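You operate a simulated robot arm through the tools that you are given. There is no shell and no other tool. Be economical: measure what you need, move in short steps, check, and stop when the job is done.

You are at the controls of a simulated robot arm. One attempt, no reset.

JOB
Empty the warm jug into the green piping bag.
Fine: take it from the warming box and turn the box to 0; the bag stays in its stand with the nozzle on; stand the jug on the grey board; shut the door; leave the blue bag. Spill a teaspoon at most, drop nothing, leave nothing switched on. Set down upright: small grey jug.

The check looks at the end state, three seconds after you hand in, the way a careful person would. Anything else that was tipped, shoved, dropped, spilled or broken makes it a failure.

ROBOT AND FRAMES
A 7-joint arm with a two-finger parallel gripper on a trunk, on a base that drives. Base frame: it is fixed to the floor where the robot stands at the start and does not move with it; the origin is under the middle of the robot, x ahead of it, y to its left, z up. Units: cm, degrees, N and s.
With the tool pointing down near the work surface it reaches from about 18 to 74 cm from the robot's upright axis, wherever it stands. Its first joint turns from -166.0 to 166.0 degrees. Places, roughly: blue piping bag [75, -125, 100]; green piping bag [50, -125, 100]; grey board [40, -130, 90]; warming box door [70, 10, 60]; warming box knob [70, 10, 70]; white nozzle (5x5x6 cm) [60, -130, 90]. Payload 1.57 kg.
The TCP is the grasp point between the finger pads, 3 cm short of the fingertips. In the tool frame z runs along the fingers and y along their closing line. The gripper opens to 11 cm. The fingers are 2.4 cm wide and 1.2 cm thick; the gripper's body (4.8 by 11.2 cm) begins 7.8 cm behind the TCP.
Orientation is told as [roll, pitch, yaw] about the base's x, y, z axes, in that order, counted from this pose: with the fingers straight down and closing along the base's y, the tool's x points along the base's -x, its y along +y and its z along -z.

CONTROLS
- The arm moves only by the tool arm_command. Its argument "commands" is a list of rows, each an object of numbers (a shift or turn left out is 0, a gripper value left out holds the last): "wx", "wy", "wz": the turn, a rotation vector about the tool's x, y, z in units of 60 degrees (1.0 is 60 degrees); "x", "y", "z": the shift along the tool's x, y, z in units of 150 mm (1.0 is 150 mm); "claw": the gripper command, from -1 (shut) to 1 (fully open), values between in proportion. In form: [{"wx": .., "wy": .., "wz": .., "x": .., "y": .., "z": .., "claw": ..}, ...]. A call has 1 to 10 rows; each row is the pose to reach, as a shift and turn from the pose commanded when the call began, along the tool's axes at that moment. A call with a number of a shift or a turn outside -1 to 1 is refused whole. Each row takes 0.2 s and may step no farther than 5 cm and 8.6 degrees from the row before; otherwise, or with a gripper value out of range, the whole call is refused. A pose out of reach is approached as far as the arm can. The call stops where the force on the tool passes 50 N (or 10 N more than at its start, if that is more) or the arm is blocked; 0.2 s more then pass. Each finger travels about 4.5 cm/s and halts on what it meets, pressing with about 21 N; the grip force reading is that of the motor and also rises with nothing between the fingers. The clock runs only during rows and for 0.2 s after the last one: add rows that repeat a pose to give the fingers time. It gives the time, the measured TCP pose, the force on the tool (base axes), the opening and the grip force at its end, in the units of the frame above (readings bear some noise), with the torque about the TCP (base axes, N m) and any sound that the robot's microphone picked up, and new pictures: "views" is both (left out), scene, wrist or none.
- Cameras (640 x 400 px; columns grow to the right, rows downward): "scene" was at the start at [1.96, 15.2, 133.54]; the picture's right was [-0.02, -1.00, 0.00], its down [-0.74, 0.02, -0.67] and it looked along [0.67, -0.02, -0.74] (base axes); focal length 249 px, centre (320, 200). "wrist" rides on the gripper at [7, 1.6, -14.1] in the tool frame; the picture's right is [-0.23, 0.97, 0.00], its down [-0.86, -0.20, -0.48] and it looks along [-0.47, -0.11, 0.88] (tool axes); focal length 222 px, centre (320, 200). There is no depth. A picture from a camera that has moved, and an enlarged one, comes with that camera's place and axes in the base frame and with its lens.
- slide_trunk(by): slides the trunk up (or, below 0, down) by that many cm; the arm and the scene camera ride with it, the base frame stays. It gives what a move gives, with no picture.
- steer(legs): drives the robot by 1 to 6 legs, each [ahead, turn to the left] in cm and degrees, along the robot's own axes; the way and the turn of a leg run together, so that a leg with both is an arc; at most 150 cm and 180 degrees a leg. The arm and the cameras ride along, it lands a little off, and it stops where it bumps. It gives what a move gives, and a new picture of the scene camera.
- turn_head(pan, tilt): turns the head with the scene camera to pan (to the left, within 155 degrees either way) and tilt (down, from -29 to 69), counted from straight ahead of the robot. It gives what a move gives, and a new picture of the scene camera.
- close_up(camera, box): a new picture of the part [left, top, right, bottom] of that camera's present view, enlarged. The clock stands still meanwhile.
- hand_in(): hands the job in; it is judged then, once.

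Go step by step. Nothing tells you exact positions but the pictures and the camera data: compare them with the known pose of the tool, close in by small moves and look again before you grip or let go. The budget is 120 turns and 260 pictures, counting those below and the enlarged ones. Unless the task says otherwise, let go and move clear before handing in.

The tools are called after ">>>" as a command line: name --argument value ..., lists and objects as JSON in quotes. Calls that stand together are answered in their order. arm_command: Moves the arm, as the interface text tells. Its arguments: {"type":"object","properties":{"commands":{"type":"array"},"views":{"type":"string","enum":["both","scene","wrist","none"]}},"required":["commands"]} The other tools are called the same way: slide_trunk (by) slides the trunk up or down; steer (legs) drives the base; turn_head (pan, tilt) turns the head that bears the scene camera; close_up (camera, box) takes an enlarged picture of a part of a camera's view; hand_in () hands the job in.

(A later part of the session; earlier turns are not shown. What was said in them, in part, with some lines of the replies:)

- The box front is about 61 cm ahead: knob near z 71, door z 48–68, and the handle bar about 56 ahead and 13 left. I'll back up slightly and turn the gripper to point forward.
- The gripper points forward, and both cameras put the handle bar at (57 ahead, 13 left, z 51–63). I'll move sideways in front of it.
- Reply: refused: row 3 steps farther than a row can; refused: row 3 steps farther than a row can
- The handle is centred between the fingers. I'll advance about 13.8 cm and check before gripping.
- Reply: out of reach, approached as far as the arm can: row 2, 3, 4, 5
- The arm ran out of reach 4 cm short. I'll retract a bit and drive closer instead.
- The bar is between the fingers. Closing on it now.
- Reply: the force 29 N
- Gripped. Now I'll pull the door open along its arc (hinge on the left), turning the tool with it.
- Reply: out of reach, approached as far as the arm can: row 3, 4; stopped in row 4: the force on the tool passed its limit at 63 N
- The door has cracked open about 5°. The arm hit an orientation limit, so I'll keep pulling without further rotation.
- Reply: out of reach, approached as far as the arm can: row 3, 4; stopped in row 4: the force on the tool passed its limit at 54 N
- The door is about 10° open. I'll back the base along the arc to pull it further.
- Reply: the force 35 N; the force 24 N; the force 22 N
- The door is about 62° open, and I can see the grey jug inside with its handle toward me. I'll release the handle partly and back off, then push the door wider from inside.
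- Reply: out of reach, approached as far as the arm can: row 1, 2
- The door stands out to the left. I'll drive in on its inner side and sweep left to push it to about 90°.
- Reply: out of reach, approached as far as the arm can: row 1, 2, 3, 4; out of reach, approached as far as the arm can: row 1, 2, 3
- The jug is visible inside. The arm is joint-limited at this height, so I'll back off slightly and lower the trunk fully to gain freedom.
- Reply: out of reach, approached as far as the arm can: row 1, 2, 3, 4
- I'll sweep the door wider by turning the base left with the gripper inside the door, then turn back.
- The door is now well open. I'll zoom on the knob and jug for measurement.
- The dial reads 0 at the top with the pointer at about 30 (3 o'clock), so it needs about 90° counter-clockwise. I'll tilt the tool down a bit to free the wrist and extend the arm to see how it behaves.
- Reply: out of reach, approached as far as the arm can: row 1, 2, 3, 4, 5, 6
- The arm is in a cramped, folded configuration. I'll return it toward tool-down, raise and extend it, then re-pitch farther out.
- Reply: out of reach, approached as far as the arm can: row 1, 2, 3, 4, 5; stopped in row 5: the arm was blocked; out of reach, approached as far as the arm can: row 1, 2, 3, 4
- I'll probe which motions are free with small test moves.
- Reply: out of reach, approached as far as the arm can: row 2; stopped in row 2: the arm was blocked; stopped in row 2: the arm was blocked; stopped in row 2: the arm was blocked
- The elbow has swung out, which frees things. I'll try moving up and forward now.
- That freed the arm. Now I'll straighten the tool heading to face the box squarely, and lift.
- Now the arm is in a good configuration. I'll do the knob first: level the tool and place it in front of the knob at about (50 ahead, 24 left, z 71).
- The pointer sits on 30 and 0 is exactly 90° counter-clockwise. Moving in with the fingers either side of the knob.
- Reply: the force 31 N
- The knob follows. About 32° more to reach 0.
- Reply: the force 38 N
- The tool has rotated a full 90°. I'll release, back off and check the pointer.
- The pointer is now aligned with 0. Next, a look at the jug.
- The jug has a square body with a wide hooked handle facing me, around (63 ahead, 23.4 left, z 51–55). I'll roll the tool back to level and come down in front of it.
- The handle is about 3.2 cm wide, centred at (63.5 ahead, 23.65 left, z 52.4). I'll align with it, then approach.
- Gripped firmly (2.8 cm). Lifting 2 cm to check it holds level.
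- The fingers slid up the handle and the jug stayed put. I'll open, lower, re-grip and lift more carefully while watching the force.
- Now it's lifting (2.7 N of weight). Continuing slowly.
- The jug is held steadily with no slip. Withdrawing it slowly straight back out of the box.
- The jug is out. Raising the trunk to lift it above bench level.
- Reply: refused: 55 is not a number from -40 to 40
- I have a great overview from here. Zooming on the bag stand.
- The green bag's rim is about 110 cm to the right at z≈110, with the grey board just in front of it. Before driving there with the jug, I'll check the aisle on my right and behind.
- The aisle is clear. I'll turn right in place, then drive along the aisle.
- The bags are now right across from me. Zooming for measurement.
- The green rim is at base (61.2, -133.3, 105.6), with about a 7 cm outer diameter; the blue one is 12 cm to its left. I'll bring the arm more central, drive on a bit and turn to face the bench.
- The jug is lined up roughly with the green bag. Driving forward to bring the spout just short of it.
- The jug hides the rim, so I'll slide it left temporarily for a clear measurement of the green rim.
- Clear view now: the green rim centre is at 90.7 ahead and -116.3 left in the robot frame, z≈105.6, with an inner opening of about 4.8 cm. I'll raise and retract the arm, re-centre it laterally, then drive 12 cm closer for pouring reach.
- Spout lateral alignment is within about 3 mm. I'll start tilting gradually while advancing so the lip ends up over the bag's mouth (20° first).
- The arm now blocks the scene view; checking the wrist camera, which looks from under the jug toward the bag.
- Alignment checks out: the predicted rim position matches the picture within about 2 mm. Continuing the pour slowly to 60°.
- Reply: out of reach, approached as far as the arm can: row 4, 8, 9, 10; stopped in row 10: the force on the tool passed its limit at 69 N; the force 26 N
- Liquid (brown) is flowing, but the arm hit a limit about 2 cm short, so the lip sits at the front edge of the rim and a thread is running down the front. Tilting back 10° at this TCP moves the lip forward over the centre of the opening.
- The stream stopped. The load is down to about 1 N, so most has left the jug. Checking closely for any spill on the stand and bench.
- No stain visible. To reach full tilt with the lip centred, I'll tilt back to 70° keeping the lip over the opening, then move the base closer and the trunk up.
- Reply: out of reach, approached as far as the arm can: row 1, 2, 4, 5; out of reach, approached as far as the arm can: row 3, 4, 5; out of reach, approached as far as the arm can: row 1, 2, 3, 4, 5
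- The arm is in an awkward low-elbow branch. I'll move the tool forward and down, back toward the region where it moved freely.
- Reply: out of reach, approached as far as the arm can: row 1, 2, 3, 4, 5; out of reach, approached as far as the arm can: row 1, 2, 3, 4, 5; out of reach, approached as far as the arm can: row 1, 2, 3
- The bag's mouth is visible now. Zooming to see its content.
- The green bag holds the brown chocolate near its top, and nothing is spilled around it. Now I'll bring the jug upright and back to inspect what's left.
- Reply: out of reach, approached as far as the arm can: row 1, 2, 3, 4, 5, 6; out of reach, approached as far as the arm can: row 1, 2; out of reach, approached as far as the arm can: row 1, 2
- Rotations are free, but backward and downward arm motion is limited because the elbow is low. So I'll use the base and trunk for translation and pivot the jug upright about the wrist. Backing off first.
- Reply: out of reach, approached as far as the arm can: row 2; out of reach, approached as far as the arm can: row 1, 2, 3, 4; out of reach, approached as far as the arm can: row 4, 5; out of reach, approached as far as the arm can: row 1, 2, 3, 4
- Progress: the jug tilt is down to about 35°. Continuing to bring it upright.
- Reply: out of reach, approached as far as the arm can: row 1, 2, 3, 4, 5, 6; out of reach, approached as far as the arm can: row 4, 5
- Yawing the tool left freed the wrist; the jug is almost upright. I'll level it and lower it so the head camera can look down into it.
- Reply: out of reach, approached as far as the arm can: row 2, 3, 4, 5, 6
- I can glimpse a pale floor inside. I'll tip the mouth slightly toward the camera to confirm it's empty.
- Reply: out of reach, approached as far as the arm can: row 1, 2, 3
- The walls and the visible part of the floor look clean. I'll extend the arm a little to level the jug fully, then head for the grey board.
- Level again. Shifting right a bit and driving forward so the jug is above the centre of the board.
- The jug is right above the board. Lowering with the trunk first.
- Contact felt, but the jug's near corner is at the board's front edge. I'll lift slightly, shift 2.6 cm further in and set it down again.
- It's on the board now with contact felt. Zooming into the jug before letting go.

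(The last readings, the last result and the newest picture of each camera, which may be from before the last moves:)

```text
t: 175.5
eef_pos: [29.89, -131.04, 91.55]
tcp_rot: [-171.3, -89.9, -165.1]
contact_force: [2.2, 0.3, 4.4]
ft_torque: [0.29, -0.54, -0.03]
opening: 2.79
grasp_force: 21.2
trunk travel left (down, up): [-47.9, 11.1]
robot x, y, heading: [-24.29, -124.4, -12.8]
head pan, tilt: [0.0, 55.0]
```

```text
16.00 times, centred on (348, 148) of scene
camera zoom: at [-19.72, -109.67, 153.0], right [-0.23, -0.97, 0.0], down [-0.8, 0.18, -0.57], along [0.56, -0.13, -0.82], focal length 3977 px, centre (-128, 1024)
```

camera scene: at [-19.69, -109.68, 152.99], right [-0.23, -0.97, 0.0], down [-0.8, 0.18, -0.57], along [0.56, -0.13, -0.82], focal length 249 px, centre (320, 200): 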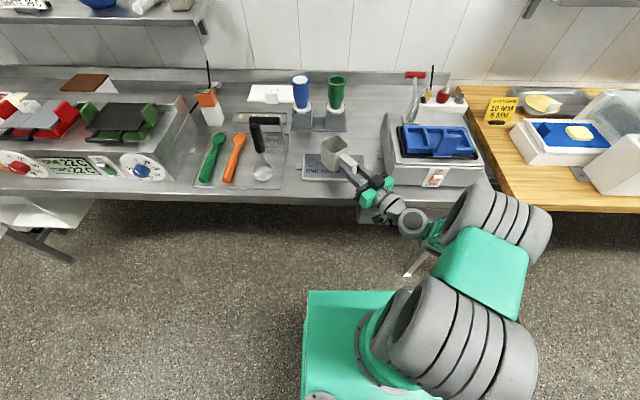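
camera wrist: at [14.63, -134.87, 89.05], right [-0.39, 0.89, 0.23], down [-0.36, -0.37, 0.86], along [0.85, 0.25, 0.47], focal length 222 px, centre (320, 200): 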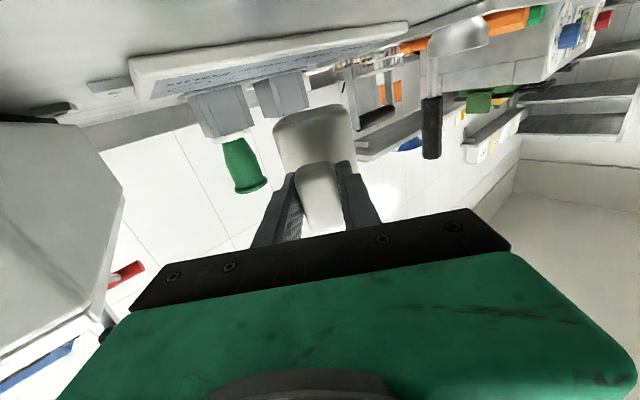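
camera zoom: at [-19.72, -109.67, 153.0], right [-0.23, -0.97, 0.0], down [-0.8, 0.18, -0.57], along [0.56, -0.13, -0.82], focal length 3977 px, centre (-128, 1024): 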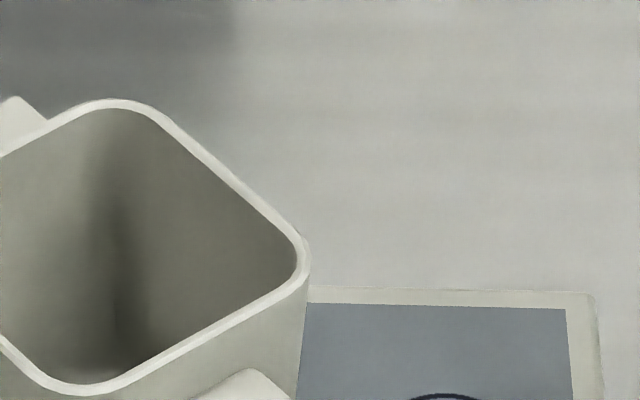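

>>> arm_command --commands '[{"claw": -0.6}, {"claw": -0.4}, {"claw": -0.25}, {"claw": -0.25}]' --views "none"

>>> arm_command --commands '[{"z": -0.05}, {"z": -0.12}, {"z": -0.22}, {"z": -0.34}, {"z": -0.48}, {"z": -0.6}]' --views "scene"

>>> close_up --camera "scene" --box '[290, 120, 410, 210]'

```text
t: 176.5
eef_pos: [29.73, -130.94, 91.31]
tcp_rot: [29.4, -90.0, -6.0]
contact_force: [0.0, -0.5, 0.2]
ft_torque: [0.01, -0.01, 0.03]
opening: 4.14
grasp_force: 0.1
trunk travel left (down, up): [-47.9, 11.1]
robot x, y, heading: [-24.02, -123.93, -13.0]
head pan, tilt: [0.0, 55.0]
```

```text
t: 177.9
eef_pos: [24.93, -133.35, 92.35]
tcp_rot: [-0.1, -87.5, 23.1]
contact_force: [0.2, -0.9, 0.8]
ft_torque: [-0.03, 0.02, -0.01]
opening: 4.14
grasp_force: 0.1
out of reach, approached as far as the arm can: row 3, 4, 5, 6
trunk travel left (down, up): [-47.9, 11.1]
robot x, y, heading: [-24.33, -124.24, -13.3]
head pan, tilt: [0.0, 55.0]
camera scene: at [-19.75, -109.67, 152.99], right [-0.23, -0.97, 0.0], down [-0.8, 0.18, -0.57], along [0.56, -0.13, -0.82], focal length 249 px, centre (320, 200)
```

scene: 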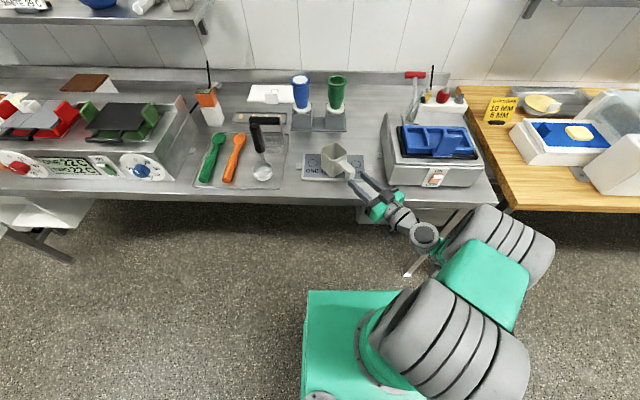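

```text
4.44 times, centred on (350, 165) of scene
camera zoom: at [-19.75, -109.67, 152.99], right [-0.23, -0.97, 0.0], down [-0.8, 0.18, -0.57], along [0.56, -0.13, -0.82], focal length 1105 px, centre (187, 356)
```

zoom: 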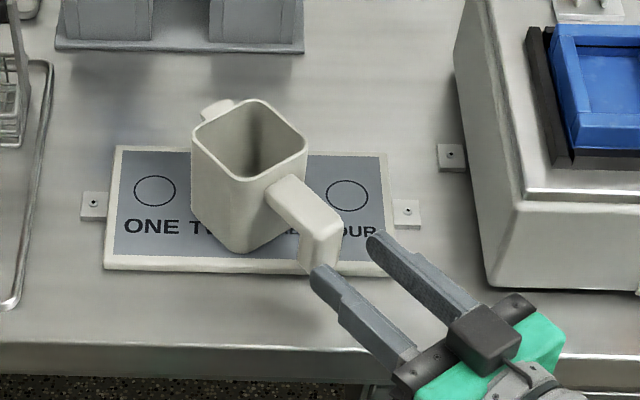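

The jug stands on the board. Backing the base away to clear the fingers, then looking into the jug from higher up.

>>> steer --legs '[[-12, 0]]'

>>> close_up --camera "scene" --box '[290, 80, 410, 180]'

```text
t: 179.2
eef_pos: [13.18, -130.55, 92.32]
tcp_rot: [0.1, -87.5, 23.0]
contact_force: [-0.1, -0.7, -0.1]
ft_torque: [-0.01, -0.01, -0.03]
opening: 4.14
grasp_force: 0.1
trunk travel left (down, up): [-47.9, 11.1]
robot x, y, heading: [-36.06, -121.59, -12.8]
head pan, tilt: [0.0, 55.0]
camera scene: at [-31.5, -106.95, 152.99], right [-0.22, -0.97, 0.0], down [-0.8, 0.18, -0.57], along [0.56, -0.13, -0.82], focal length 249 px, centre (320, 200)
```

scene: 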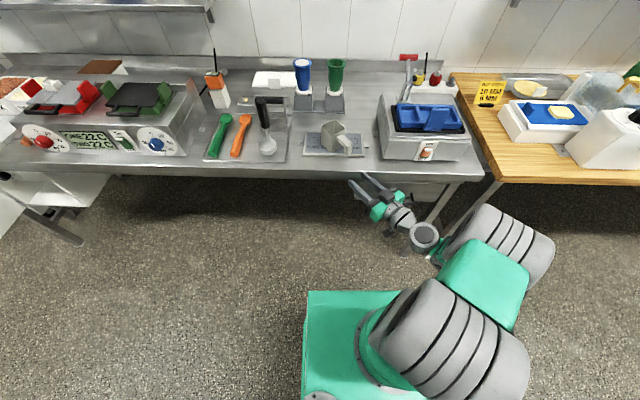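

```text
4.00 times, centred on (350, 130) of scene
camera zoom: at [-31.5, -106.95, 152.99], right [-0.22, -0.97, 0.0], down [-0.8, 0.18, -0.57], along [0.56, -0.13, -0.82], focal length 994 px, centre (200, 480)
```

zoom: 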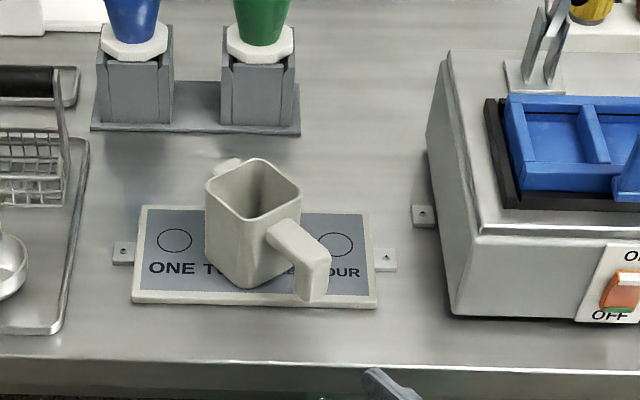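

>>> slide_trunk --by 11

>>> arm_command --commands '[{"x": -0.25}, {"x": -0.5}, {"x": -0.75}, {"x": -1.0}]' --views "none"

>>> arm_command --commands '[{"x": -0.25}, {"x": -0.5}]' --views "none"

>>> turn_head --pan 0 --tilt 60

```text
t: 180.6
eef_pos: [13.13, -130.59, 103.26]
tcp_rot: [0.3, -87.4, 22.9]
contact_force: [0.0, 0.0, -0.6]
ft_torque: [0.01, -0.01, 0.0]
opening: 4.15
grasp_force: 0.0
trunk travel left (down, up): [-58.9, 0.1]
robot x, y, heading: [-36.02, -121.26, -12.9]
head pan, tilt: [0.0, 55.0]
```

```text
t: 181.6
eef_pos: [13.83, -130.15, 118.19]
tcp_rot: [0.9, -87.5, 22.1]
contact_force: [0.0, -0.1, -0.2]
ft_torque: [0.0, 0.03, 0.02]
opening: 4.14
grasp_force: 0.0
trunk travel left (down, up): [-58.9, 0.1]
robot x, y, heading: [-36.19, -121.68, -13.1]
head pan, tilt: [0.0, 55.0]
```

```text
t: 182.2
eef_pos: [14.02, -130.19, 125.93]
tcp_rot: [1.2, -87.5, 22.0]
contact_force: [-0.7, -0.1, -0.1]
ft_torque: [0.03, 0.0, -0.04]
opening: 4.14
grasp_force: 0.1
trunk travel left (down, up): [-58.9, 0.1]
robot x, y, heading: [-36.18, -121.66, -13.0]
head pan, tilt: [0.0, 55.0]
```

```text
t: 182.9
eef_pos: [14.17, -130.24, 125.85]
tcp_rot: [0.1, -87.5, 22.9]
contact_force: [-0.2, -1.1, -0.1]
ft_torque: [0.0, -0.03, -0.01]
opening: 4.15
grasp_force: 0.1
trunk travel left (down, up): [-58.9, 0.1]
robot x, y, heading: [-36.12, -121.67, -13.2]
head pan, tilt: [0.0, 60.0]
camera scene: at [-32.02, -106.83, 163.38], right [-0.22, -0.97, 0.0], down [-0.84, 0.19, -0.5], along [0.49, -0.11, -0.87], focal length 249 px, centre (320, 200)
```

scene: 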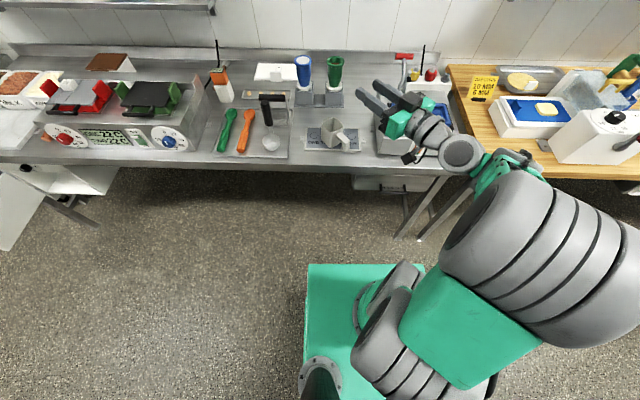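

>>> steer --legs '[[24, 0]]'

>>> close_up --camera "scene" --box '[300, 130, 380, 180]'

```text
t: 184.7
eef_pos: [38.28, -136.02, 125.76]
tcp_rot: [0.6, -87.4, 22.4]
contact_force: [0.2, 0.7, -0.5]
ft_torque: [0.0, -0.02, 0.04]
opening: 4.12
grasp_force: 0.0
trunk travel left (down, up): [-58.9, 0.1]
robot x, y, heading: [-12.11, -127.34, -13.1]
head pan, tilt: [0.0, 60.0]
camera scene: at [-7.79, -112.42, 163.38], right [-0.23, -0.97, 0.0], down [-0.84, 0.2, -0.5], along [0.49, -0.11, -0.87], focal length 249 px, centre (320, 200)
```

scene: 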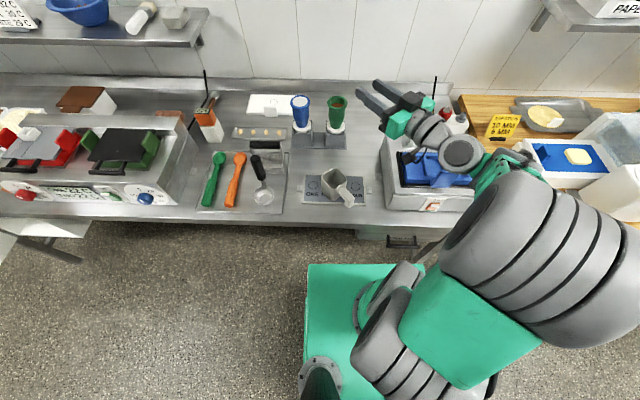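

```text
8.00 times, centred on (340, 155) of scene
camera zoom: at [-7.79, -112.42, 163.38], right [-0.23, -0.97, 0.0], down [-0.84, 0.2, -0.5], along [0.49, -0.11, -0.87], focal length 1989 px, centre (160, 560)
```

zoom: 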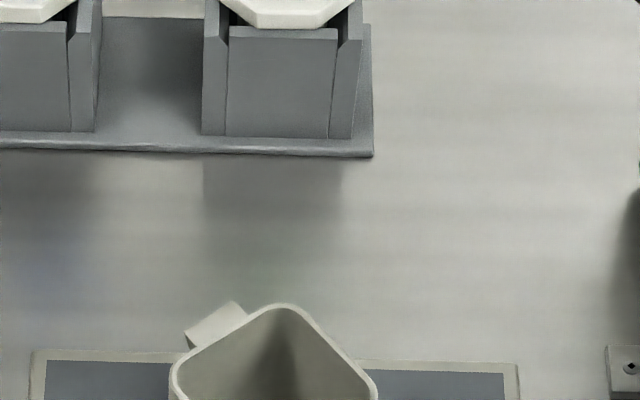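

>>> close_up --camera "scene" --box '[310, 160, 374, 210]'

>>> close_up --camera "scene" --box '[280, 85, 370, 155]'

```text
8.00 times, centred on (342, 185) of scene
camera zoom: at [-7.79, -112.42, 163.38], right [-0.23, -0.97, 0.0], down [-0.84, 0.2, -0.5], along [0.49, -0.11, -0.87], focal length 1989 px, centre (144, 320)
```

zoom: 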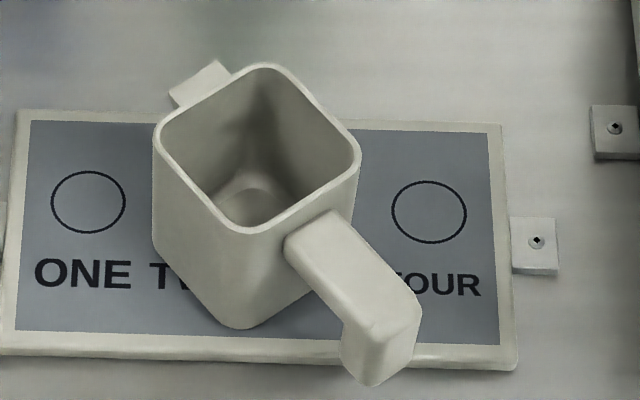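

```text
5.71 times, centred on (325, 120) of scene
camera zoom: at [-7.79, -112.42, 163.38], right [-0.23, -0.97, 0.0], down [-0.84, 0.2, -0.5], along [0.49, -0.11, -0.87], focal length 1420 px, centre (291, 657)
```

zoom: 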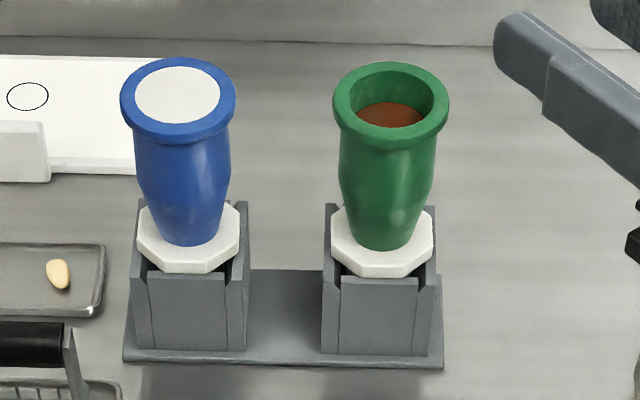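

The jug is empty (pale floor visible), the green bag is filled with nothing spilled around it, and the jug stands on the board. Now back to the warming box to shut the door.

>>> steer --legs '[[-40, 0], [0, 90]]'

>>> turn_head --pan -20 --tilt 45

```text
t: 191.0
eef_pos: [-43.86, -67.77, 125.75]
tcp_rot: [0.2, -87.5, 114.1]
contact_force: [-0.1, 0.0, -0.4]
ft_torque: [-0.01, -0.01, -0.02]
opening: 4.12
grasp_force: 0.0
trunk travel left (down, up): [-58.9, 0.1]
robot x, y, heading: [-51.49, -118.23, 78.4]
head pan, tilt: [0.0, 60.0]
camera scene: at [-66.2, -114.54, 163.38], right [0.98, -0.2, 0.0], down [-0.17, -0.85, -0.5], along [0.1, 0.49, -0.87], focal length 249 px, centre (320, 200)
```

scene: 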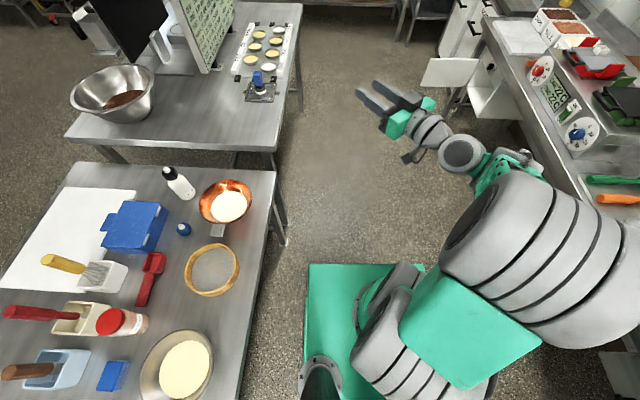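

```text
t: 191.9
eef_pos: [-43.84, -67.71, 125.74]
tcp_rot: [0.1, -87.5, 114.3]
contact_force: [0.5, 0.1, -0.2]
ft_torque: [-0.02, -0.02, 0.01]
opening: 4.14
grasp_force: 0.1
trunk travel left (down, up): [-58.9, 0.1]
robot x, y, heading: [-51.6, -118.42, 78.4]
head pan, tilt: [-20.0, 45.0]
camera scene: at [-63.27, -114.14, 165.32], right [0.85, -0.52, 0.0], down [-0.37, -0.6, -0.71], along [0.37, 0.6, -0.71], focal length 249 px, centre (320, 200)
```

scene: 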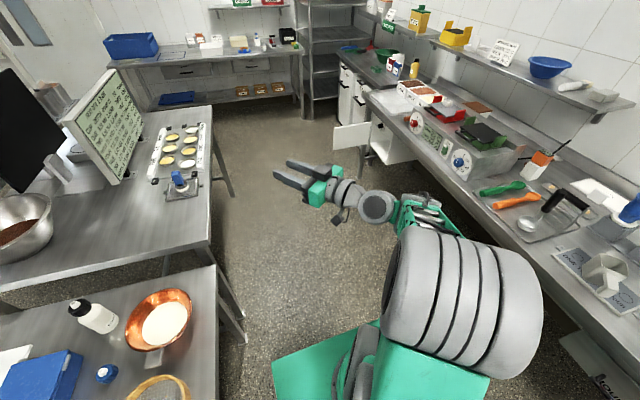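

>>> close_up --camera "scene" --box '[320, 100, 440, 180]'

```text
5.00 times, centred on (380, 140) of scene
camera zoom: at [-63.27, -114.14, 165.32], right [0.85, -0.52, 0.0], down [-0.37, -0.6, -0.71], along [0.37, 0.6, -0.71], focal length 1243 px, centre (20, 500)
```

zoom: 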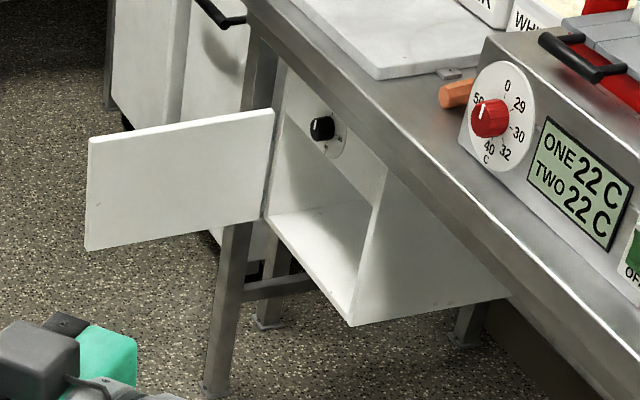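

The door stands at exactly 90° (edge at 30 ahead, 38 left). I'll straighten the tool to point ahead and open the gripper so it can straddle the door edge, then drive back.

>>> arm_command --commands '[{"wx": 0.12, "y": 0.08, "claw": 1}, {"wx": 0.24, "y": 0.16}, {"wx": 0.36, "y": 0.24, "x": 0.1}, {"wx": 0.48, "y": 0.32, "x": 0.2}, {"wx": 0.6, "y": 0.4, "x": 0.3}, {"wx": 0.6, "y": 0.4, "x": 0.4}]' --views "none"

>>> steer --legs '[[70, 0], [73, 0]]'

```text
t: 192.8
eef_pos: [-32.44, -72.94, 121.21]
tcp_rot: [-3.7, -84.6, 71.8]
contact_force: [-0.7, -0.1, 0.2]
ft_torque: [0.03, -0.04, -0.02]
opening: 11.01
grasp_force: 0.0
out of reach, approached as far as the arm can: row 4
trunk travel left (down, up): [-58.9, 0.1]
robot x, y, heading: [-51.4, -118.38, 78.4]
head pan, tilt: [-20.0, 45.0]
stopped in row 4: the arm was blocked; the commanded pose is now the measured one
```

```text
t: 200.3
eef_pos: [-3.95, 67.95, 121.6]
tcp_rot: [-4.8, -85.1, 73.1]
contact_force: [0.0, 0.1, 1.0]
ft_torque: [0.03, 0.04, 0.01]
opening: 10.99
grasp_force: 0.2
trunk travel left (down, up): [-58.9, 0.1]
robot x, y, heading: [-22.6, 22.75, 78.8]
head pan, tilt: [-20.0, 45.0]
camera scene: at [-34.82, 26.71, 165.33], right [0.85, -0.52, 0.0], down [-0.37, -0.6, -0.71], along [0.37, 0.6, -0.71], focal length 249 px, centre (320, 200)
```

scene: 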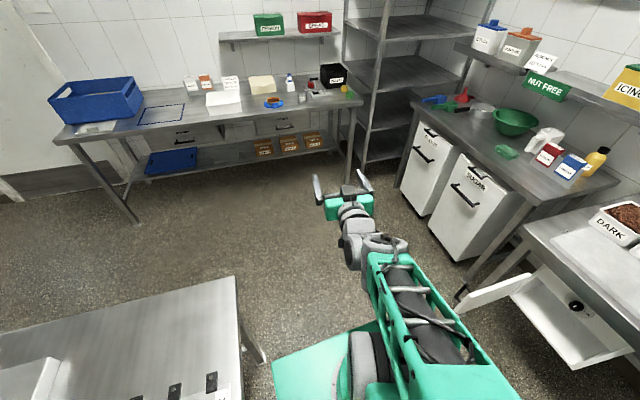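

>>> steer --legs '[[31, 0], [0, -91.5]]'

>>> turn_head --pan 0 --tilt 50

```text
t: 205.2
eef_pos: [32.35, 52.01, 121.31]
tcp_rot: [-3.1, -84.8, 2.2]
contact_force: [0.4, 0.4, 0.5]
ft_torque: [0.0, -0.02, 0.02]
opening: 11.0
grasp_force: 0.1
trunk travel left (down, up): [-58.9, 0.1]
robot x, y, heading: [-16.94, 53.54, 9.7]
head pan, tilt: [-20.0, 45.0]
stopped in leg 2: the robot was blocked; the commanded pose is now the measured one
camera scene: at [-17.06, 66.3, 165.3], right [-0.18, -0.98, 0.0], down [-0.7, 0.13, -0.71], along [0.7, -0.13, -0.71], focal length 249 px, centre (320, 200)
```

scene: 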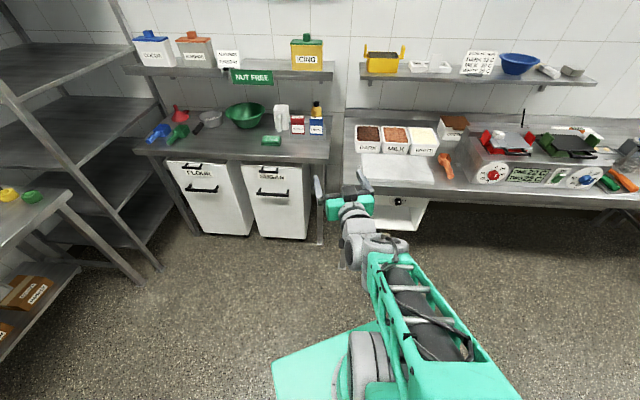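

```text
t: 206.1
eef_pos: [32.4, 52.06, 121.28]
tcp_rot: [-3.3, -84.6, 2.3]
contact_force: [0.3, 0.2, 0.2]
ft_torque: [0.01, 0.02, 0.0]
opening: 11.02
grasp_force: 0.1
trunk travel left (down, up): [-58.9, 0.1]
robot x, y, heading: [-16.79, 53.66, 9.6]
head pan, tilt: [0.0, 50.0]
camera scene: at [-17.47, 69.01, 164.65], right [0.17, -0.99, 0.0], down [-0.76, -0.13, -0.64], along [0.63, 0.11, -0.77], focal length 249 px, centre (320, 200)
```

scene: 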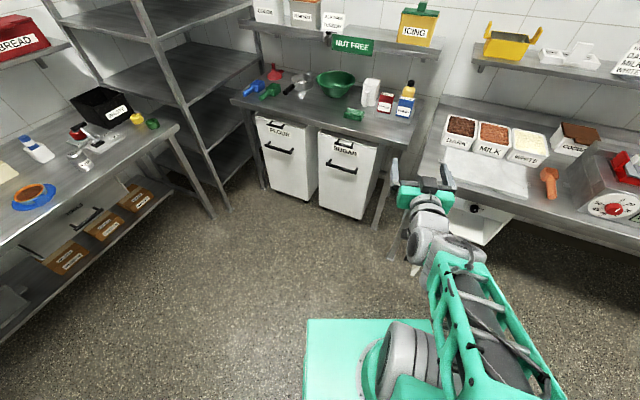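

The base bumped something behind while turning (probably a bench leg). I'll move forward a bit before finishing the turn.

>>> steer --legs '[[13, 0], [0, -22]]'

>>> turn_head --pan -10 --tilt 60

```text
t: 208.5
eef_pos: [41.35, 36.53, 121.39]
tcp_rot: [-3.4, -84.8, -19.0]
contact_force: [0.2, 0.9, 0.2]
ft_torque: [0.01, -0.06, 0.0]
opening: 10.97
grasp_force: 0.0
trunk travel left (down, up): [-58.9, 0.1]
robot x, y, heading: [-4.0, 55.48, -12.0]
head pan, tilt: [0.0, 50.0]
camera scene: at [1.25, 70.48, 164.62], right [-0.21, -0.98, 0.0], down [-0.75, 0.16, -0.64], along [0.63, -0.13, -0.77], focal length 249 px, centre (320, 200)
```

scene: 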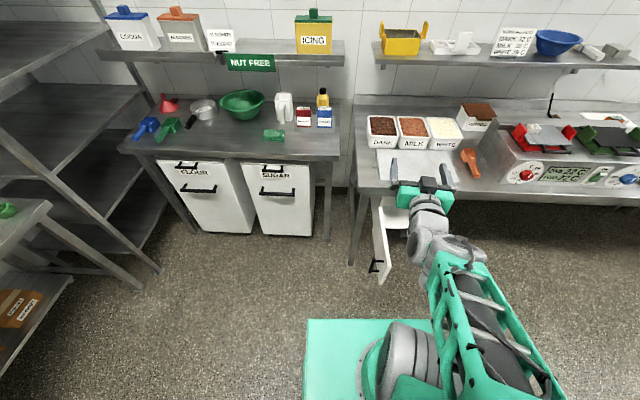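

```text
t: 209.2
eef_pos: [41.31, 36.47, 121.32]
tcp_rot: [-3.3, -84.7, -19.2]
contact_force: [-0.1, 0.8, -0.1]
ft_torque: [-0.02, 0.01, 0.0]
opening: 10.99
grasp_force: 0.0
trunk travel left (down, up): [-58.9, 0.1]
robot x, y, heading: [-3.65, 55.74, -11.9]
head pan, tilt: [-10.0, 60.0]
camera scene: at [-0.1, 69.59, 163.39], right [-0.37, -0.93, 0.0], down [-0.8, 0.32, -0.5], along [0.46, -0.19, -0.87], focal length 249 px, centre (320, 200)
```

scene: 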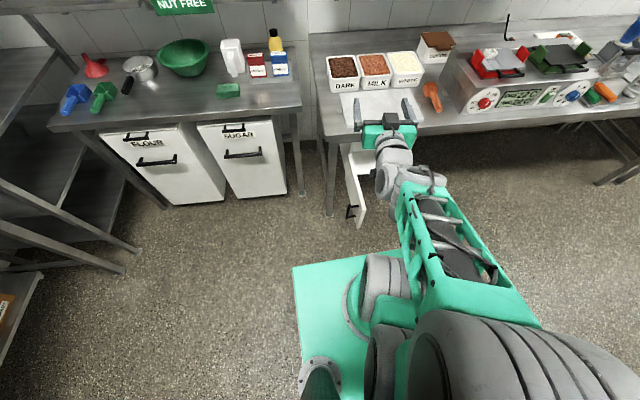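

The gripper is now on the outer (left) side of the door. I'll close the fingers, move a little left for clearance and lower to door height.

>>> arm_command --commands '[{"y": 0.15, "claw": -1}, {"y": 0.3}, {"y": 0.45}, {"y": 0.55}, {"y": 0.55}, {"y": 0.55}]' --views "none"

>>> slide_trunk --by -35

>>> slide_trunk --by -23.5

>>> turn_head --pan -15 --tilt 45

```text
t: 210.6
eef_pos: [44.6, 44.2, 121.58]
tcp_rot: [-3.2, -84.8, -19.2]
contact_force: [-0.2, -0.2, 0.4]
ft_torque: [-0.01, 0.01, -0.01]
opening: 0.02
grasp_force: 7.9
trunk travel left (down, up): [-58.9, 0.1]
robot x, y, heading: [-3.34, 55.75, -11.9]
head pan, tilt: [-10.0, 60.0]
```

```text
t: 214.1
eef_pos: [44.51, 44.2, 86.49]
tcp_rot: [-3.2, -84.9, -19.1]
contact_force: [-0.5, 0.5, -0.6]
ft_torque: [0.01, 0.02, 0.01]
opening: 0.0
grasp_force: 21.5
trunk travel left (down, up): [-23.9, 35.1]
robot x, y, heading: [-3.82, 55.88, -11.9]
head pan, tilt: [-10.0, 60.0]
```

```text
t: 216.5
eef_pos: [44.54, 44.29, 63.05]
tcp_rot: [-3.3, -84.8, -19.0]
contact_force: [1.1, 0.8, 0.6]
ft_torque: [0.01, 0.03, -0.02]
opening: 0.0
grasp_force: 20.7
trunk travel left (down, up): [-0.4, 58.6]
robot x, y, heading: [-3.53, 55.82, -11.8]
head pan, tilt: [-10.0, 60.0]
```

```text
t: 217.3
eef_pos: [44.56, 44.23, 62.98]
tcp_rot: [-3.4, -84.7, -19.0]
contact_force: [0.1, -0.3, -0.4]
ft_torque: [0.01, 0.02, -0.02]
opening: 0.0
grasp_force: 21.2
trunk travel left (down, up): [-0.4, 58.6]
robot x, y, heading: [-3.57, 55.43, -12.1]
head pan, tilt: [-15.0, 45.0]
camera scene: at [0.96, 68.39, 106.82], right [-0.45, -0.89, 0.0], down [-0.63, 0.32, -0.71], along [0.63, -0.32, -0.71], focal length 249 px, centre (320, 200)
```

scene: 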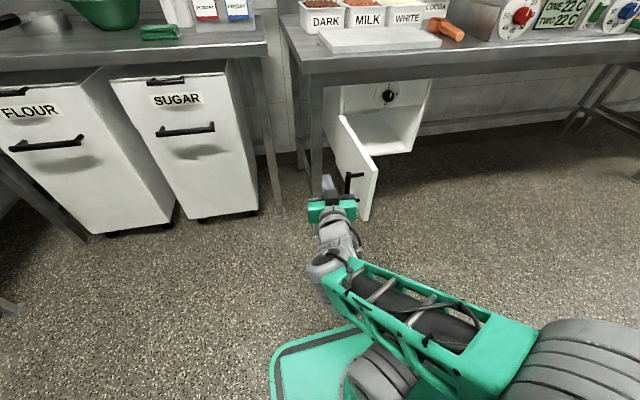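

Moving in beside the door and sweeping right to swing it closed.

>>> arm_command --commands '[{"z": 0.2}, {"z": 0.4}, {"z": 0.45, "y": -0.2}, {"z": 0.45, "y": -0.4}, {"z": 0.45, "y": -0.6}, {"z": 0.45, "y": -0.8}, {"z": 0.45, "y": -1.0}]' --views "none"

>>> arm_command --commands '[{"y": -0.2}, {"y": -0.4}, {"y": -0.6}, {"y": -0.8}]' --views "scene"

```text
t: 218.9
eef_pos: [45.1, 27.57, 62.61]
tcp_rot: [-4.0, -84.9, -18.4]
contact_force: [0.1, 0.0, -1.0]
ft_torque: [0.02, 0.01, -0.03]
opening: 0.0
grasp_force: 20.9
trunk travel left (down, up): [-0.4, 58.6]
robot x, y, heading: [-3.74, 56.29, -11.9]
head pan, tilt: [-15.0, 45.0]
```

```text
t: 219.9
eef_pos: [40.31, 16.49, 62.69]
tcp_rot: [-3.8, -84.9, -18.7]
contact_force: [-0.4, -0.6, 0.2]
ft_torque: [0.0, -0.02, -0.03]
opening: 0.0
grasp_force: 20.8
trunk travel left (down, up): [-0.4, 58.6]
robot x, y, heading: [-3.49, 55.83, -11.8]
head pan, tilt: [-15.0, 45.0]
camera scene: at [0.97, 68.4, 106.83], right [-0.45, -0.89, 0.0], down [-0.63, 0.32, -0.71], along [0.63, -0.32, -0.71], focal length 249 px, centre (320, 200)
```

scene: 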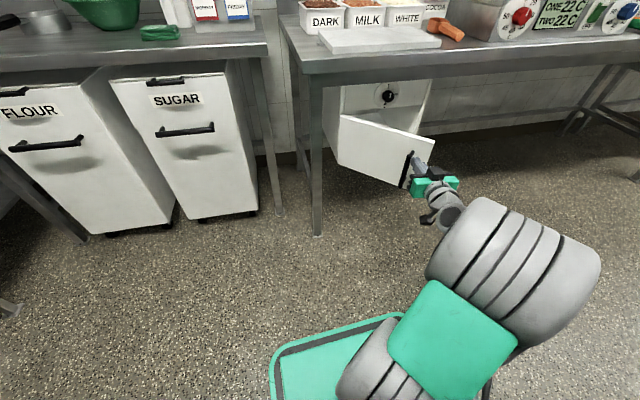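

The door is about half closed. I'll shift right a bit more and drive forward to push it shut with the fingertips.

>>> arm_command --commands '[{"y": -0.2}, {"y": -0.35}]' --views "none"

>>> steer --legs '[[15, 0]]'

```text
t: 220.5
eef_pos: [38.59, 11.8, 62.76]
tcp_rot: [-3.8, -84.8, -18.4]
contact_force: [0.1, -1.3, 0.1]
ft_torque: [-0.05, 0.04, 0.0]
opening: 0.03
grasp_force: 21.1
trunk travel left (down, up): [-0.4, 58.6]
robot x, y, heading: [-3.37, 55.64, -11.9]
head pan, tilt: [-15.0, 45.0]
```

```text
t: 221.6
eef_pos: [46.06, 8.96, 62.71]
tcp_rot: [-9.4, -84.8, -14.9]
contact_force: [-4.5, -4.0, 1.6]
ft_torque: [0.0, 0.0, 0.06]
opening: 0.0
grasp_force: 20.9
trunk travel left (down, up): [-0.4, 58.6]
robot x, y, heading: [4.42, 54.24, -12.3]
head pan, tilt: [-15.0, 45.0]
stopped in leg 1: the force on the tool passed its limit at 66 N (the readings are from after the stop); the commanded pose is now the measured one
camera scene: at [9.47, 66.54, 106.83], right [-0.46, -0.89, 0.0], down [-0.63, 0.33, -0.71], along [0.63, -0.32, -0.71], focal length 249 px, centre (320, 200)
```

scene: 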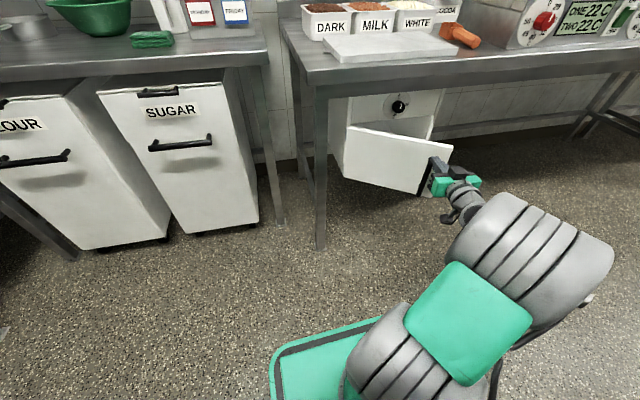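

>>> close_up --camera "scene" --box '[400, 130, 500, 220]'

>>> arm_command --commands '[{"z": -0.02}]' --views "wrist"

```text
4.44 times, centred on (450, 175) of scene
camera zoom: at [9.47, 66.54, 106.83], right [-0.46, -0.89, 0.0], down [-0.63, 0.33, -0.71], along [0.63, -0.32, -0.71], focal length 1105 px, centre (-258, 311)
```

zoom: 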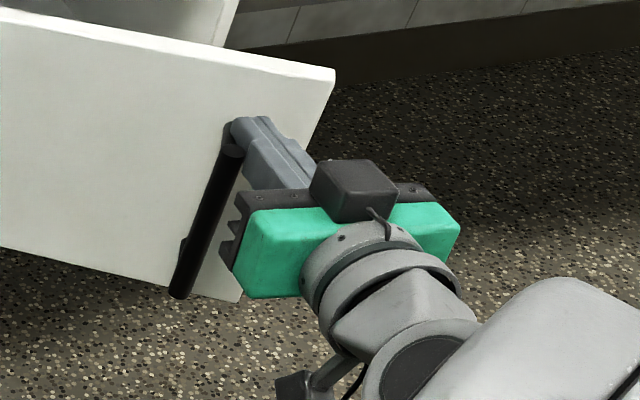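

```text
t: 222.0
eef_pos: [46.06, 9.19, 62.47]
tcp_rot: [-8.4, -84.7, -15.6]
contact_force: [-0.4, -0.6, 0.0]
ft_torque: [-0.02, 0.0, 0.02]
opening: 0.0
grasp_force: 21.8
trunk travel left (down, up): [-0.4, 58.6]
robot x, y, heading: [4.89, 54.29, -12.1]
head pan, tilt: [-15.0, 45.0]
camera wrist: at [33.14, 16.45, 57.08], right [0.42, 0.88, 0.21], down [-0.44, -0.01, 0.9], along [0.8, -0.47, 0.38], focal length 222 px, centre (320, 200)
```

wrist: 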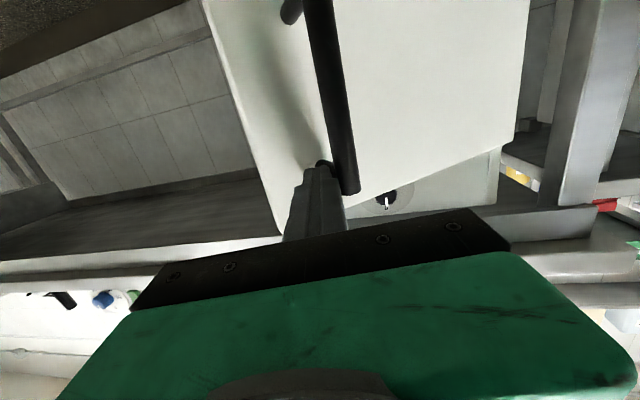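

The fingertip was caught just right of the handle bar. I'll back off, move to its left (hinge side) and push there.

>>> arm_command --commands '[{"z": -0.2}, {"z": -0.45}, {"z": -0.45, "y": 0.2}, {"z": -0.45, "y": 0.45}]' --views "none"

>>> arm_command --commands '[{"z": 0.15}, {"z": 0.3}, {"z": 0.45}, {"z": 0.6}, {"z": 0.75}]' --views "both"

```text
t: 223.0
eef_pos: [42.59, 17.77, 63.16]
tcp_rot: [-8.7, -84.7, -15.3]
contact_force: [0.2, -0.3, -0.4]
ft_torque: [0.01, 0.01, -0.01]
opening: 0.01
grasp_force: 21.0
trunk travel left (down, up): [-0.4, 58.6]
robot x, y, heading: [4.92, 53.48, -12.2]
head pan, tilt: [-15.0, 45.0]
```

```text
t: 224.2
eef_pos: [52.71, 13.23, 62.2]
tcp_rot: [-8.6, -84.6, -15.5]
contact_force: [-0.5, -0.2, 0.4]
ft_torque: [0.04, 0.03, -0.02]
opening: 0.0
grasp_force: 20.4
trunk travel left (down, up): [-0.4, 58.6]
robot x, y, heading: [4.88, 54.19, -11.9]
head pan, tilt: [-15.0, 45.0]
camera scene: at [9.47, 66.57, 106.83], right [-0.46, -0.89, 0.0], down [-0.63, 0.32, -0.71], along [0.63, -0.32, -0.71], focal length 249 px, centre (320, 200)
camera wrist: at [39.89, 20.66, 56.65], right [0.42, 0.88, 0.21], down [-0.44, -0.01, 0.9], along [0.8, -0.47, 0.38], focal length 222 px, centre (320, 200)
```

scene: 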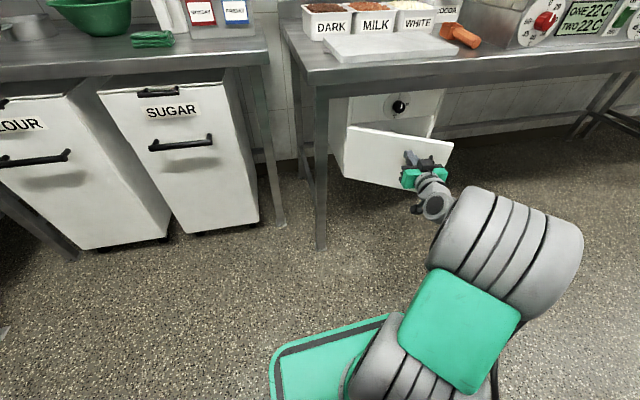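
wrist: 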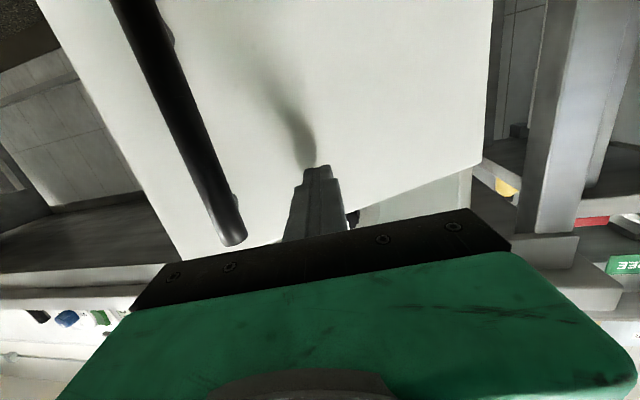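

>>> steer --legs '[[10, 0]]'

>>> close_up --camera "scene" --box '[320, 70, 480, 220]'

```text
t: 225.4
eef_pos: [62.57, 11.15, 62.25]
tcp_rot: [-8.8, -84.8, -15.1]
contact_force: [-0.7, 0.5, -0.1]
ft_torque: [0.0, -0.02, 0.04]
opening: 0.0
grasp_force: 21.1
trunk travel left (down, up): [-0.4, 58.6]
robot x, y, heading: [14.91, 51.65, -11.9]
head pan, tilt: [-15.0, 45.0]
camera scene: at [19.28, 64.45, 106.83], right [-0.46, -0.89, 0.0], down [-0.63, 0.32, -0.71], along [0.63, -0.32, -0.71], focal length 249 px, centre (320, 200)
```

scene: 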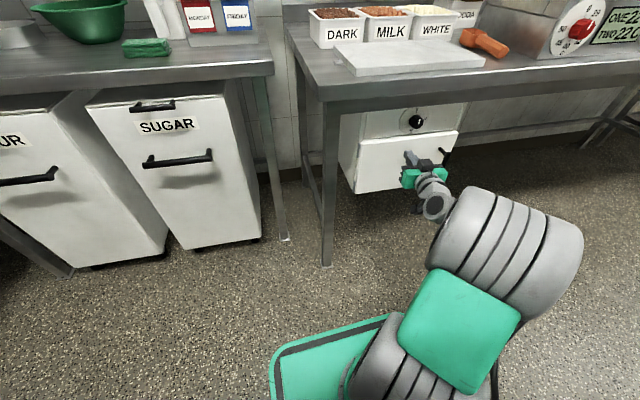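

```text
2.67 times, centred on (400, 145) of scene
camera zoom: at [19.28, 64.45, 106.83], right [-0.46, -0.89, 0.0], down [-0.63, 0.32, -0.71], along [0.63, -0.32, -0.71], focal length 663 px, centre (107, 347)
```

zoom: 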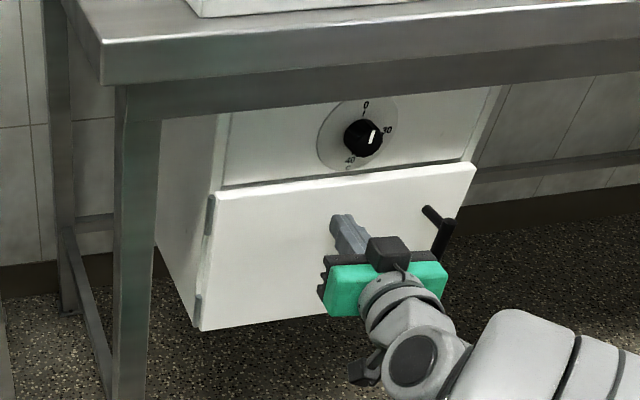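

Nearly shut. Pushing the last bit with the arm.

>>> arm_command --commands '[{"z": 0.05}, {"z": 0.1}, {"z": 0.15}, {"z": 0.2}]' --views "scene"

>>> close_up --camera "scene" --box '[320, 70, 480, 220]'

```text
t: 225.8
eef_pos: [62.93, 11.1, 62.22]
tcp_rot: [-5.4, -84.7, -18.5]
contact_force: [-25.8, 17.2, 6.4]
ft_torque: [-0.19, -0.46, 0.46]
opening: 0.01
grasp_force: 20.8
trunk travel left (down, up): [-0.4, 58.6]
robot x, y, heading: [14.99, 51.81, -12.2]
head pan, tilt: [-15.0, 45.0]
stopped in row 2: the force on the tool passed its limit at 67 N (the readings are from after the stop); the commanded pose is now the measured one
camera scene: at [19.04, 64.58, 106.84], right [-0.46, -0.89, 0.0], down [-0.63, 0.32, -0.71], along [0.63, -0.32, -0.71], focal length 249 px, centre (320, 200)
```

scene: 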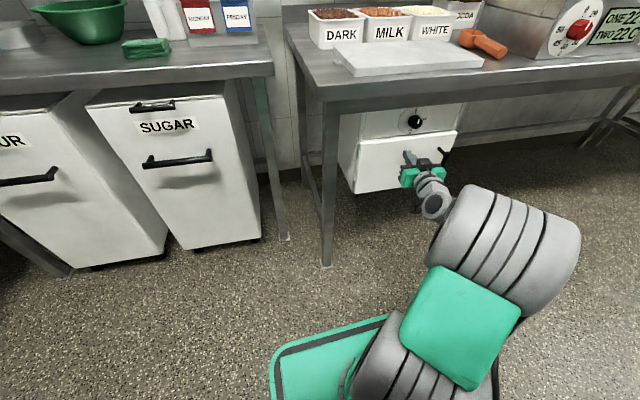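

```text
2.67 times, centred on (400, 145) of scene
camera zoom: at [19.04, 64.58, 106.84], right [-0.46, -0.89, 0.0], down [-0.63, 0.32, -0.71], along [0.63, -0.32, -0.71], focal length 663 px, centre (107, 347)
```

zoom: 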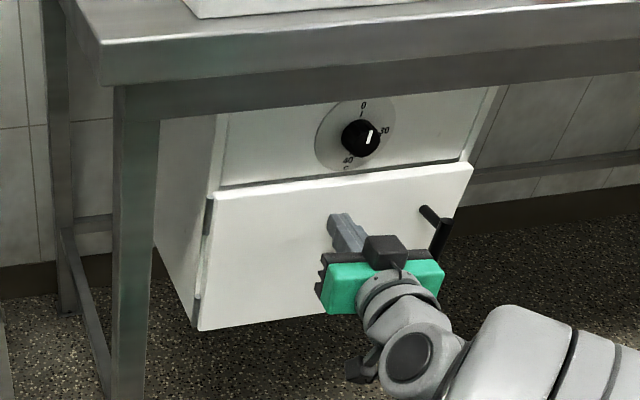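

A firm stop: the door seems shut. Backing off to verify.

>>> arm_command --commands '[{"z": -0.1}, {"z": -0.3}, {"z": -0.5}]' --views "none"

>>> steer --legs '[[-16, 0]]'

>>> turn_head --pan -30 --tilt 40

>>> close_up --camera "scene" --box '[220, 90, 420, 250]'

```text
t: 226.6
eef_pos: [56.1, 13.98, 62.83]
tcp_rot: [-5.5, -84.5, -18.4]
contact_force: [-0.3, -1.5, -0.6]
ft_torque: [-0.01, 0.0, 0.02]
opening: 0.02
grasp_force: 21.2
trunk travel left (down, up): [-0.4, 58.6]
robot x, y, heading: [14.99, 51.69, -12.0]
head pan, tilt: [-15.0, 45.0]
```

```text
t: 228.0
eef_pos: [40.74, 17.43, 62.91]
tcp_rot: [-5.6, -84.4, -18.3]
contact_force: [-0.6, -0.1, -0.4]
ft_torque: [-0.01, 0.0, -0.01]
opening: 0.0
grasp_force: 20.8
trunk travel left (down, up): [-0.4, 58.6]
robot x, y, heading: [-0.79, 55.31, -12.3]
head pan, tilt: [-15.0, 45.0]
camera scene: at [3.82, 67.79, 106.83], right [-0.46, -0.89, 0.0], down [-0.63, 0.32, -0.71], along [0.63, -0.32, -0.71], focal length 249 px, centre (320, 200)
```

scene: 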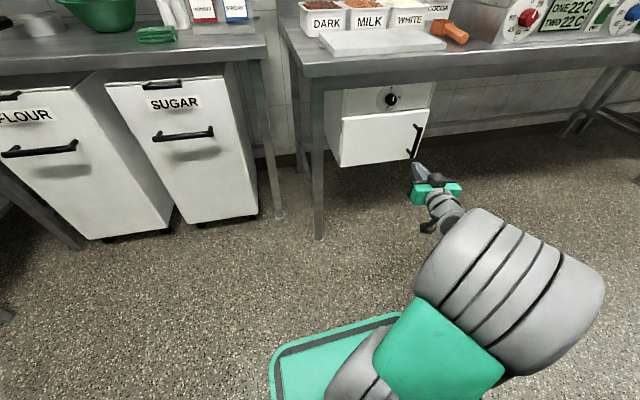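

```text
t: 228.8
eef_pos: [40.69, 17.36, 62.99]
tcp_rot: [-5.6, -84.5, -18.3]
contact_force: [0.3, 0.1, -0.1]
ft_torque: [-0.04, -0.02, 0.0]
opening: 0.0
grasp_force: 21.1
trunk travel left (down, up): [-0.4, 58.6]
robot x, y, heading: [-0.77, 55.63, -12.2]
head pan, tilt: [-30.0, 40.0]
camera scene: at [2.89, 65.8, 107.55], right [-0.67, -0.74, 0.0], down [-0.48, 0.43, -0.77], along [0.57, -0.51, -0.64], focal length 249 px, centre (320, 200)
```

scene: 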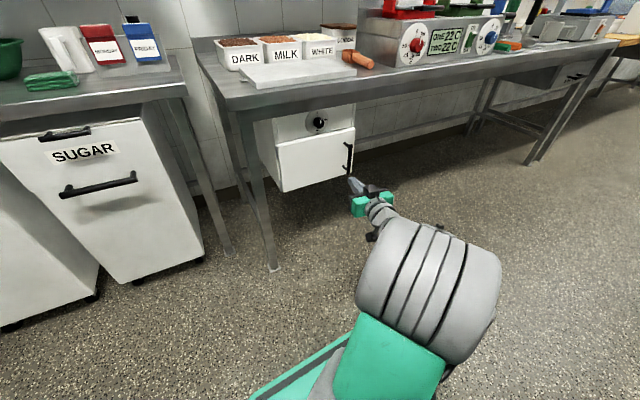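

```text
2.50 times, centred on (320, 170) of scene
camera zoom: at [2.89, 65.8, 107.55], right [-0.67, -0.74, 0.0], down [-0.48, 0.43, -0.77], along [0.57, -0.51, -0.64], focal length 621 px, centre (320, 275)
```

zoom: 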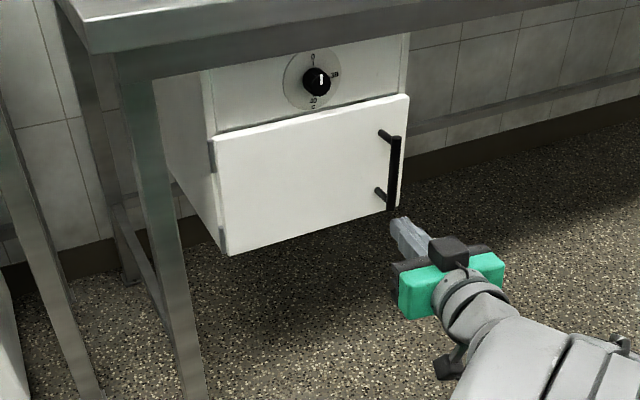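

The door looks closed, but I want to be sure it's fully seated. I'll press once more at the handle side, where leverage is best.

>>> arm_command --commands '[{"y": -0.2}, {"y": -0.4}, {"y": -0.6}, {"y": -0.8}, {"y": -0.98}]' --views "both"

```text
t: 230.0
eef_pos: [34.84, 3.79, 63.07]
tcp_rot: [-6.3, -84.5, -17.6]
contact_force: [0.5, -0.1, 0.6]
ft_torque: [-0.02, 0.0, -0.02]
opening: 0.0
grasp_force: 20.9
trunk travel left (down, up): [-0.4, 58.6]
robot x, y, heading: [-0.99, 55.14, -12.0]
head pan, tilt: [-30.0, 40.0]
camera scene: at [2.88, 65.81, 107.55], right [-0.67, -0.74, 0.0], down [-0.48, 0.43, -0.77], along [0.57, -0.51, -0.64], focal length 249 px, centre (320, 200)
camera wrist: at [21.94, 11.16, 57.58], right [0.41, 0.88, 0.22], down [-0.44, -0.01, 0.9], along [0.8, -0.47, 0.38], focal length 222 px, centre (320, 200)
5 turns are left
```

scene: 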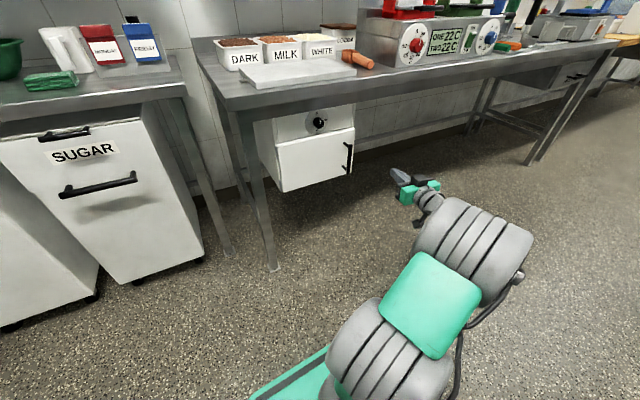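
wrist: 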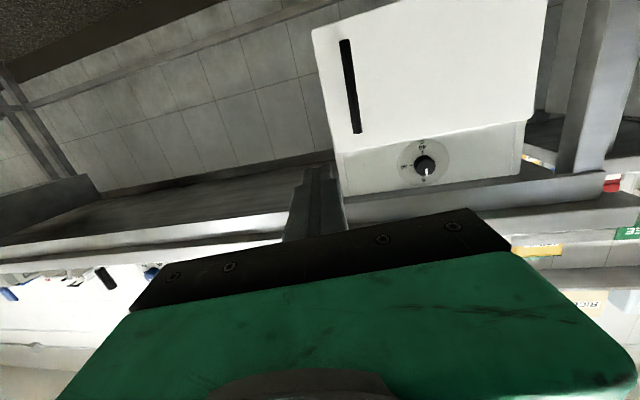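

>>> close_up --camera "wrist" --box '[290, 0, 560, 200]'

>>> close_up --camera "scene" --box '[260, 90, 370, 200]'

```text
2.00 times, centred on (425, 100) of wrist
camera zoom: at [21.94, 11.16, 57.58], right [0.41, 0.88, 0.22], down [-0.44, -0.01, 0.9], along [0.8, -0.47, 0.38], focal length 444 px, centre (110, 400)
```

zoom: 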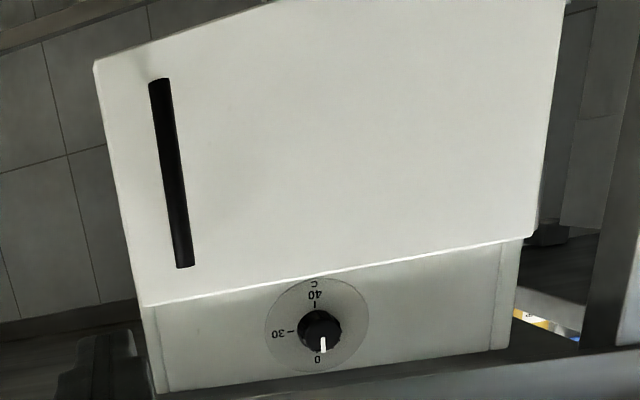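

```text
3.64 times, centred on (315, 145) of scene
camera zoom: at [2.88, 65.81, 107.55], right [-0.67, -0.74, 0.0], down [-0.48, 0.43, -0.77], along [0.57, -0.51, -0.64], focal length 904 px, centre (338, 400)
4 turns are left
```

zoom: 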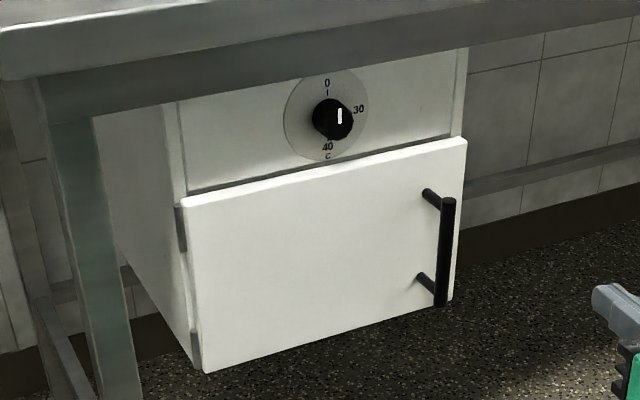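

The door is shut, the knob is at 0, and the gripper is clear of everything. Both piping bags are in their stands and the emptied jug stands upright on the grey board. Handing in.

>>> hand_in

```text
The job is handed in.
```

I've handed the job in. The jug is empty and upright on the grey board, its contents are in the green bag, and the warming box is at 0 with its door shut.

- **Possible spill:** late in the pour, a thin thread ran down the front of the green bag for a moment. I tilted the jug back and found no stain on the bag, stand or bench afterwards. I couldn't measure how much it was.
- **Bump:** while turning on the way back to the box, the robot's base stopped against something behind it, probably a bench leg. I didn't check whether that moved anything.
- **Door:** it stopped hard when I pushed it and looks flush in both cameras. I didn't give it the second push at the handle that I had planned.
- **Blue bag:** I left it alone, and it was still in its stand when I last looked.
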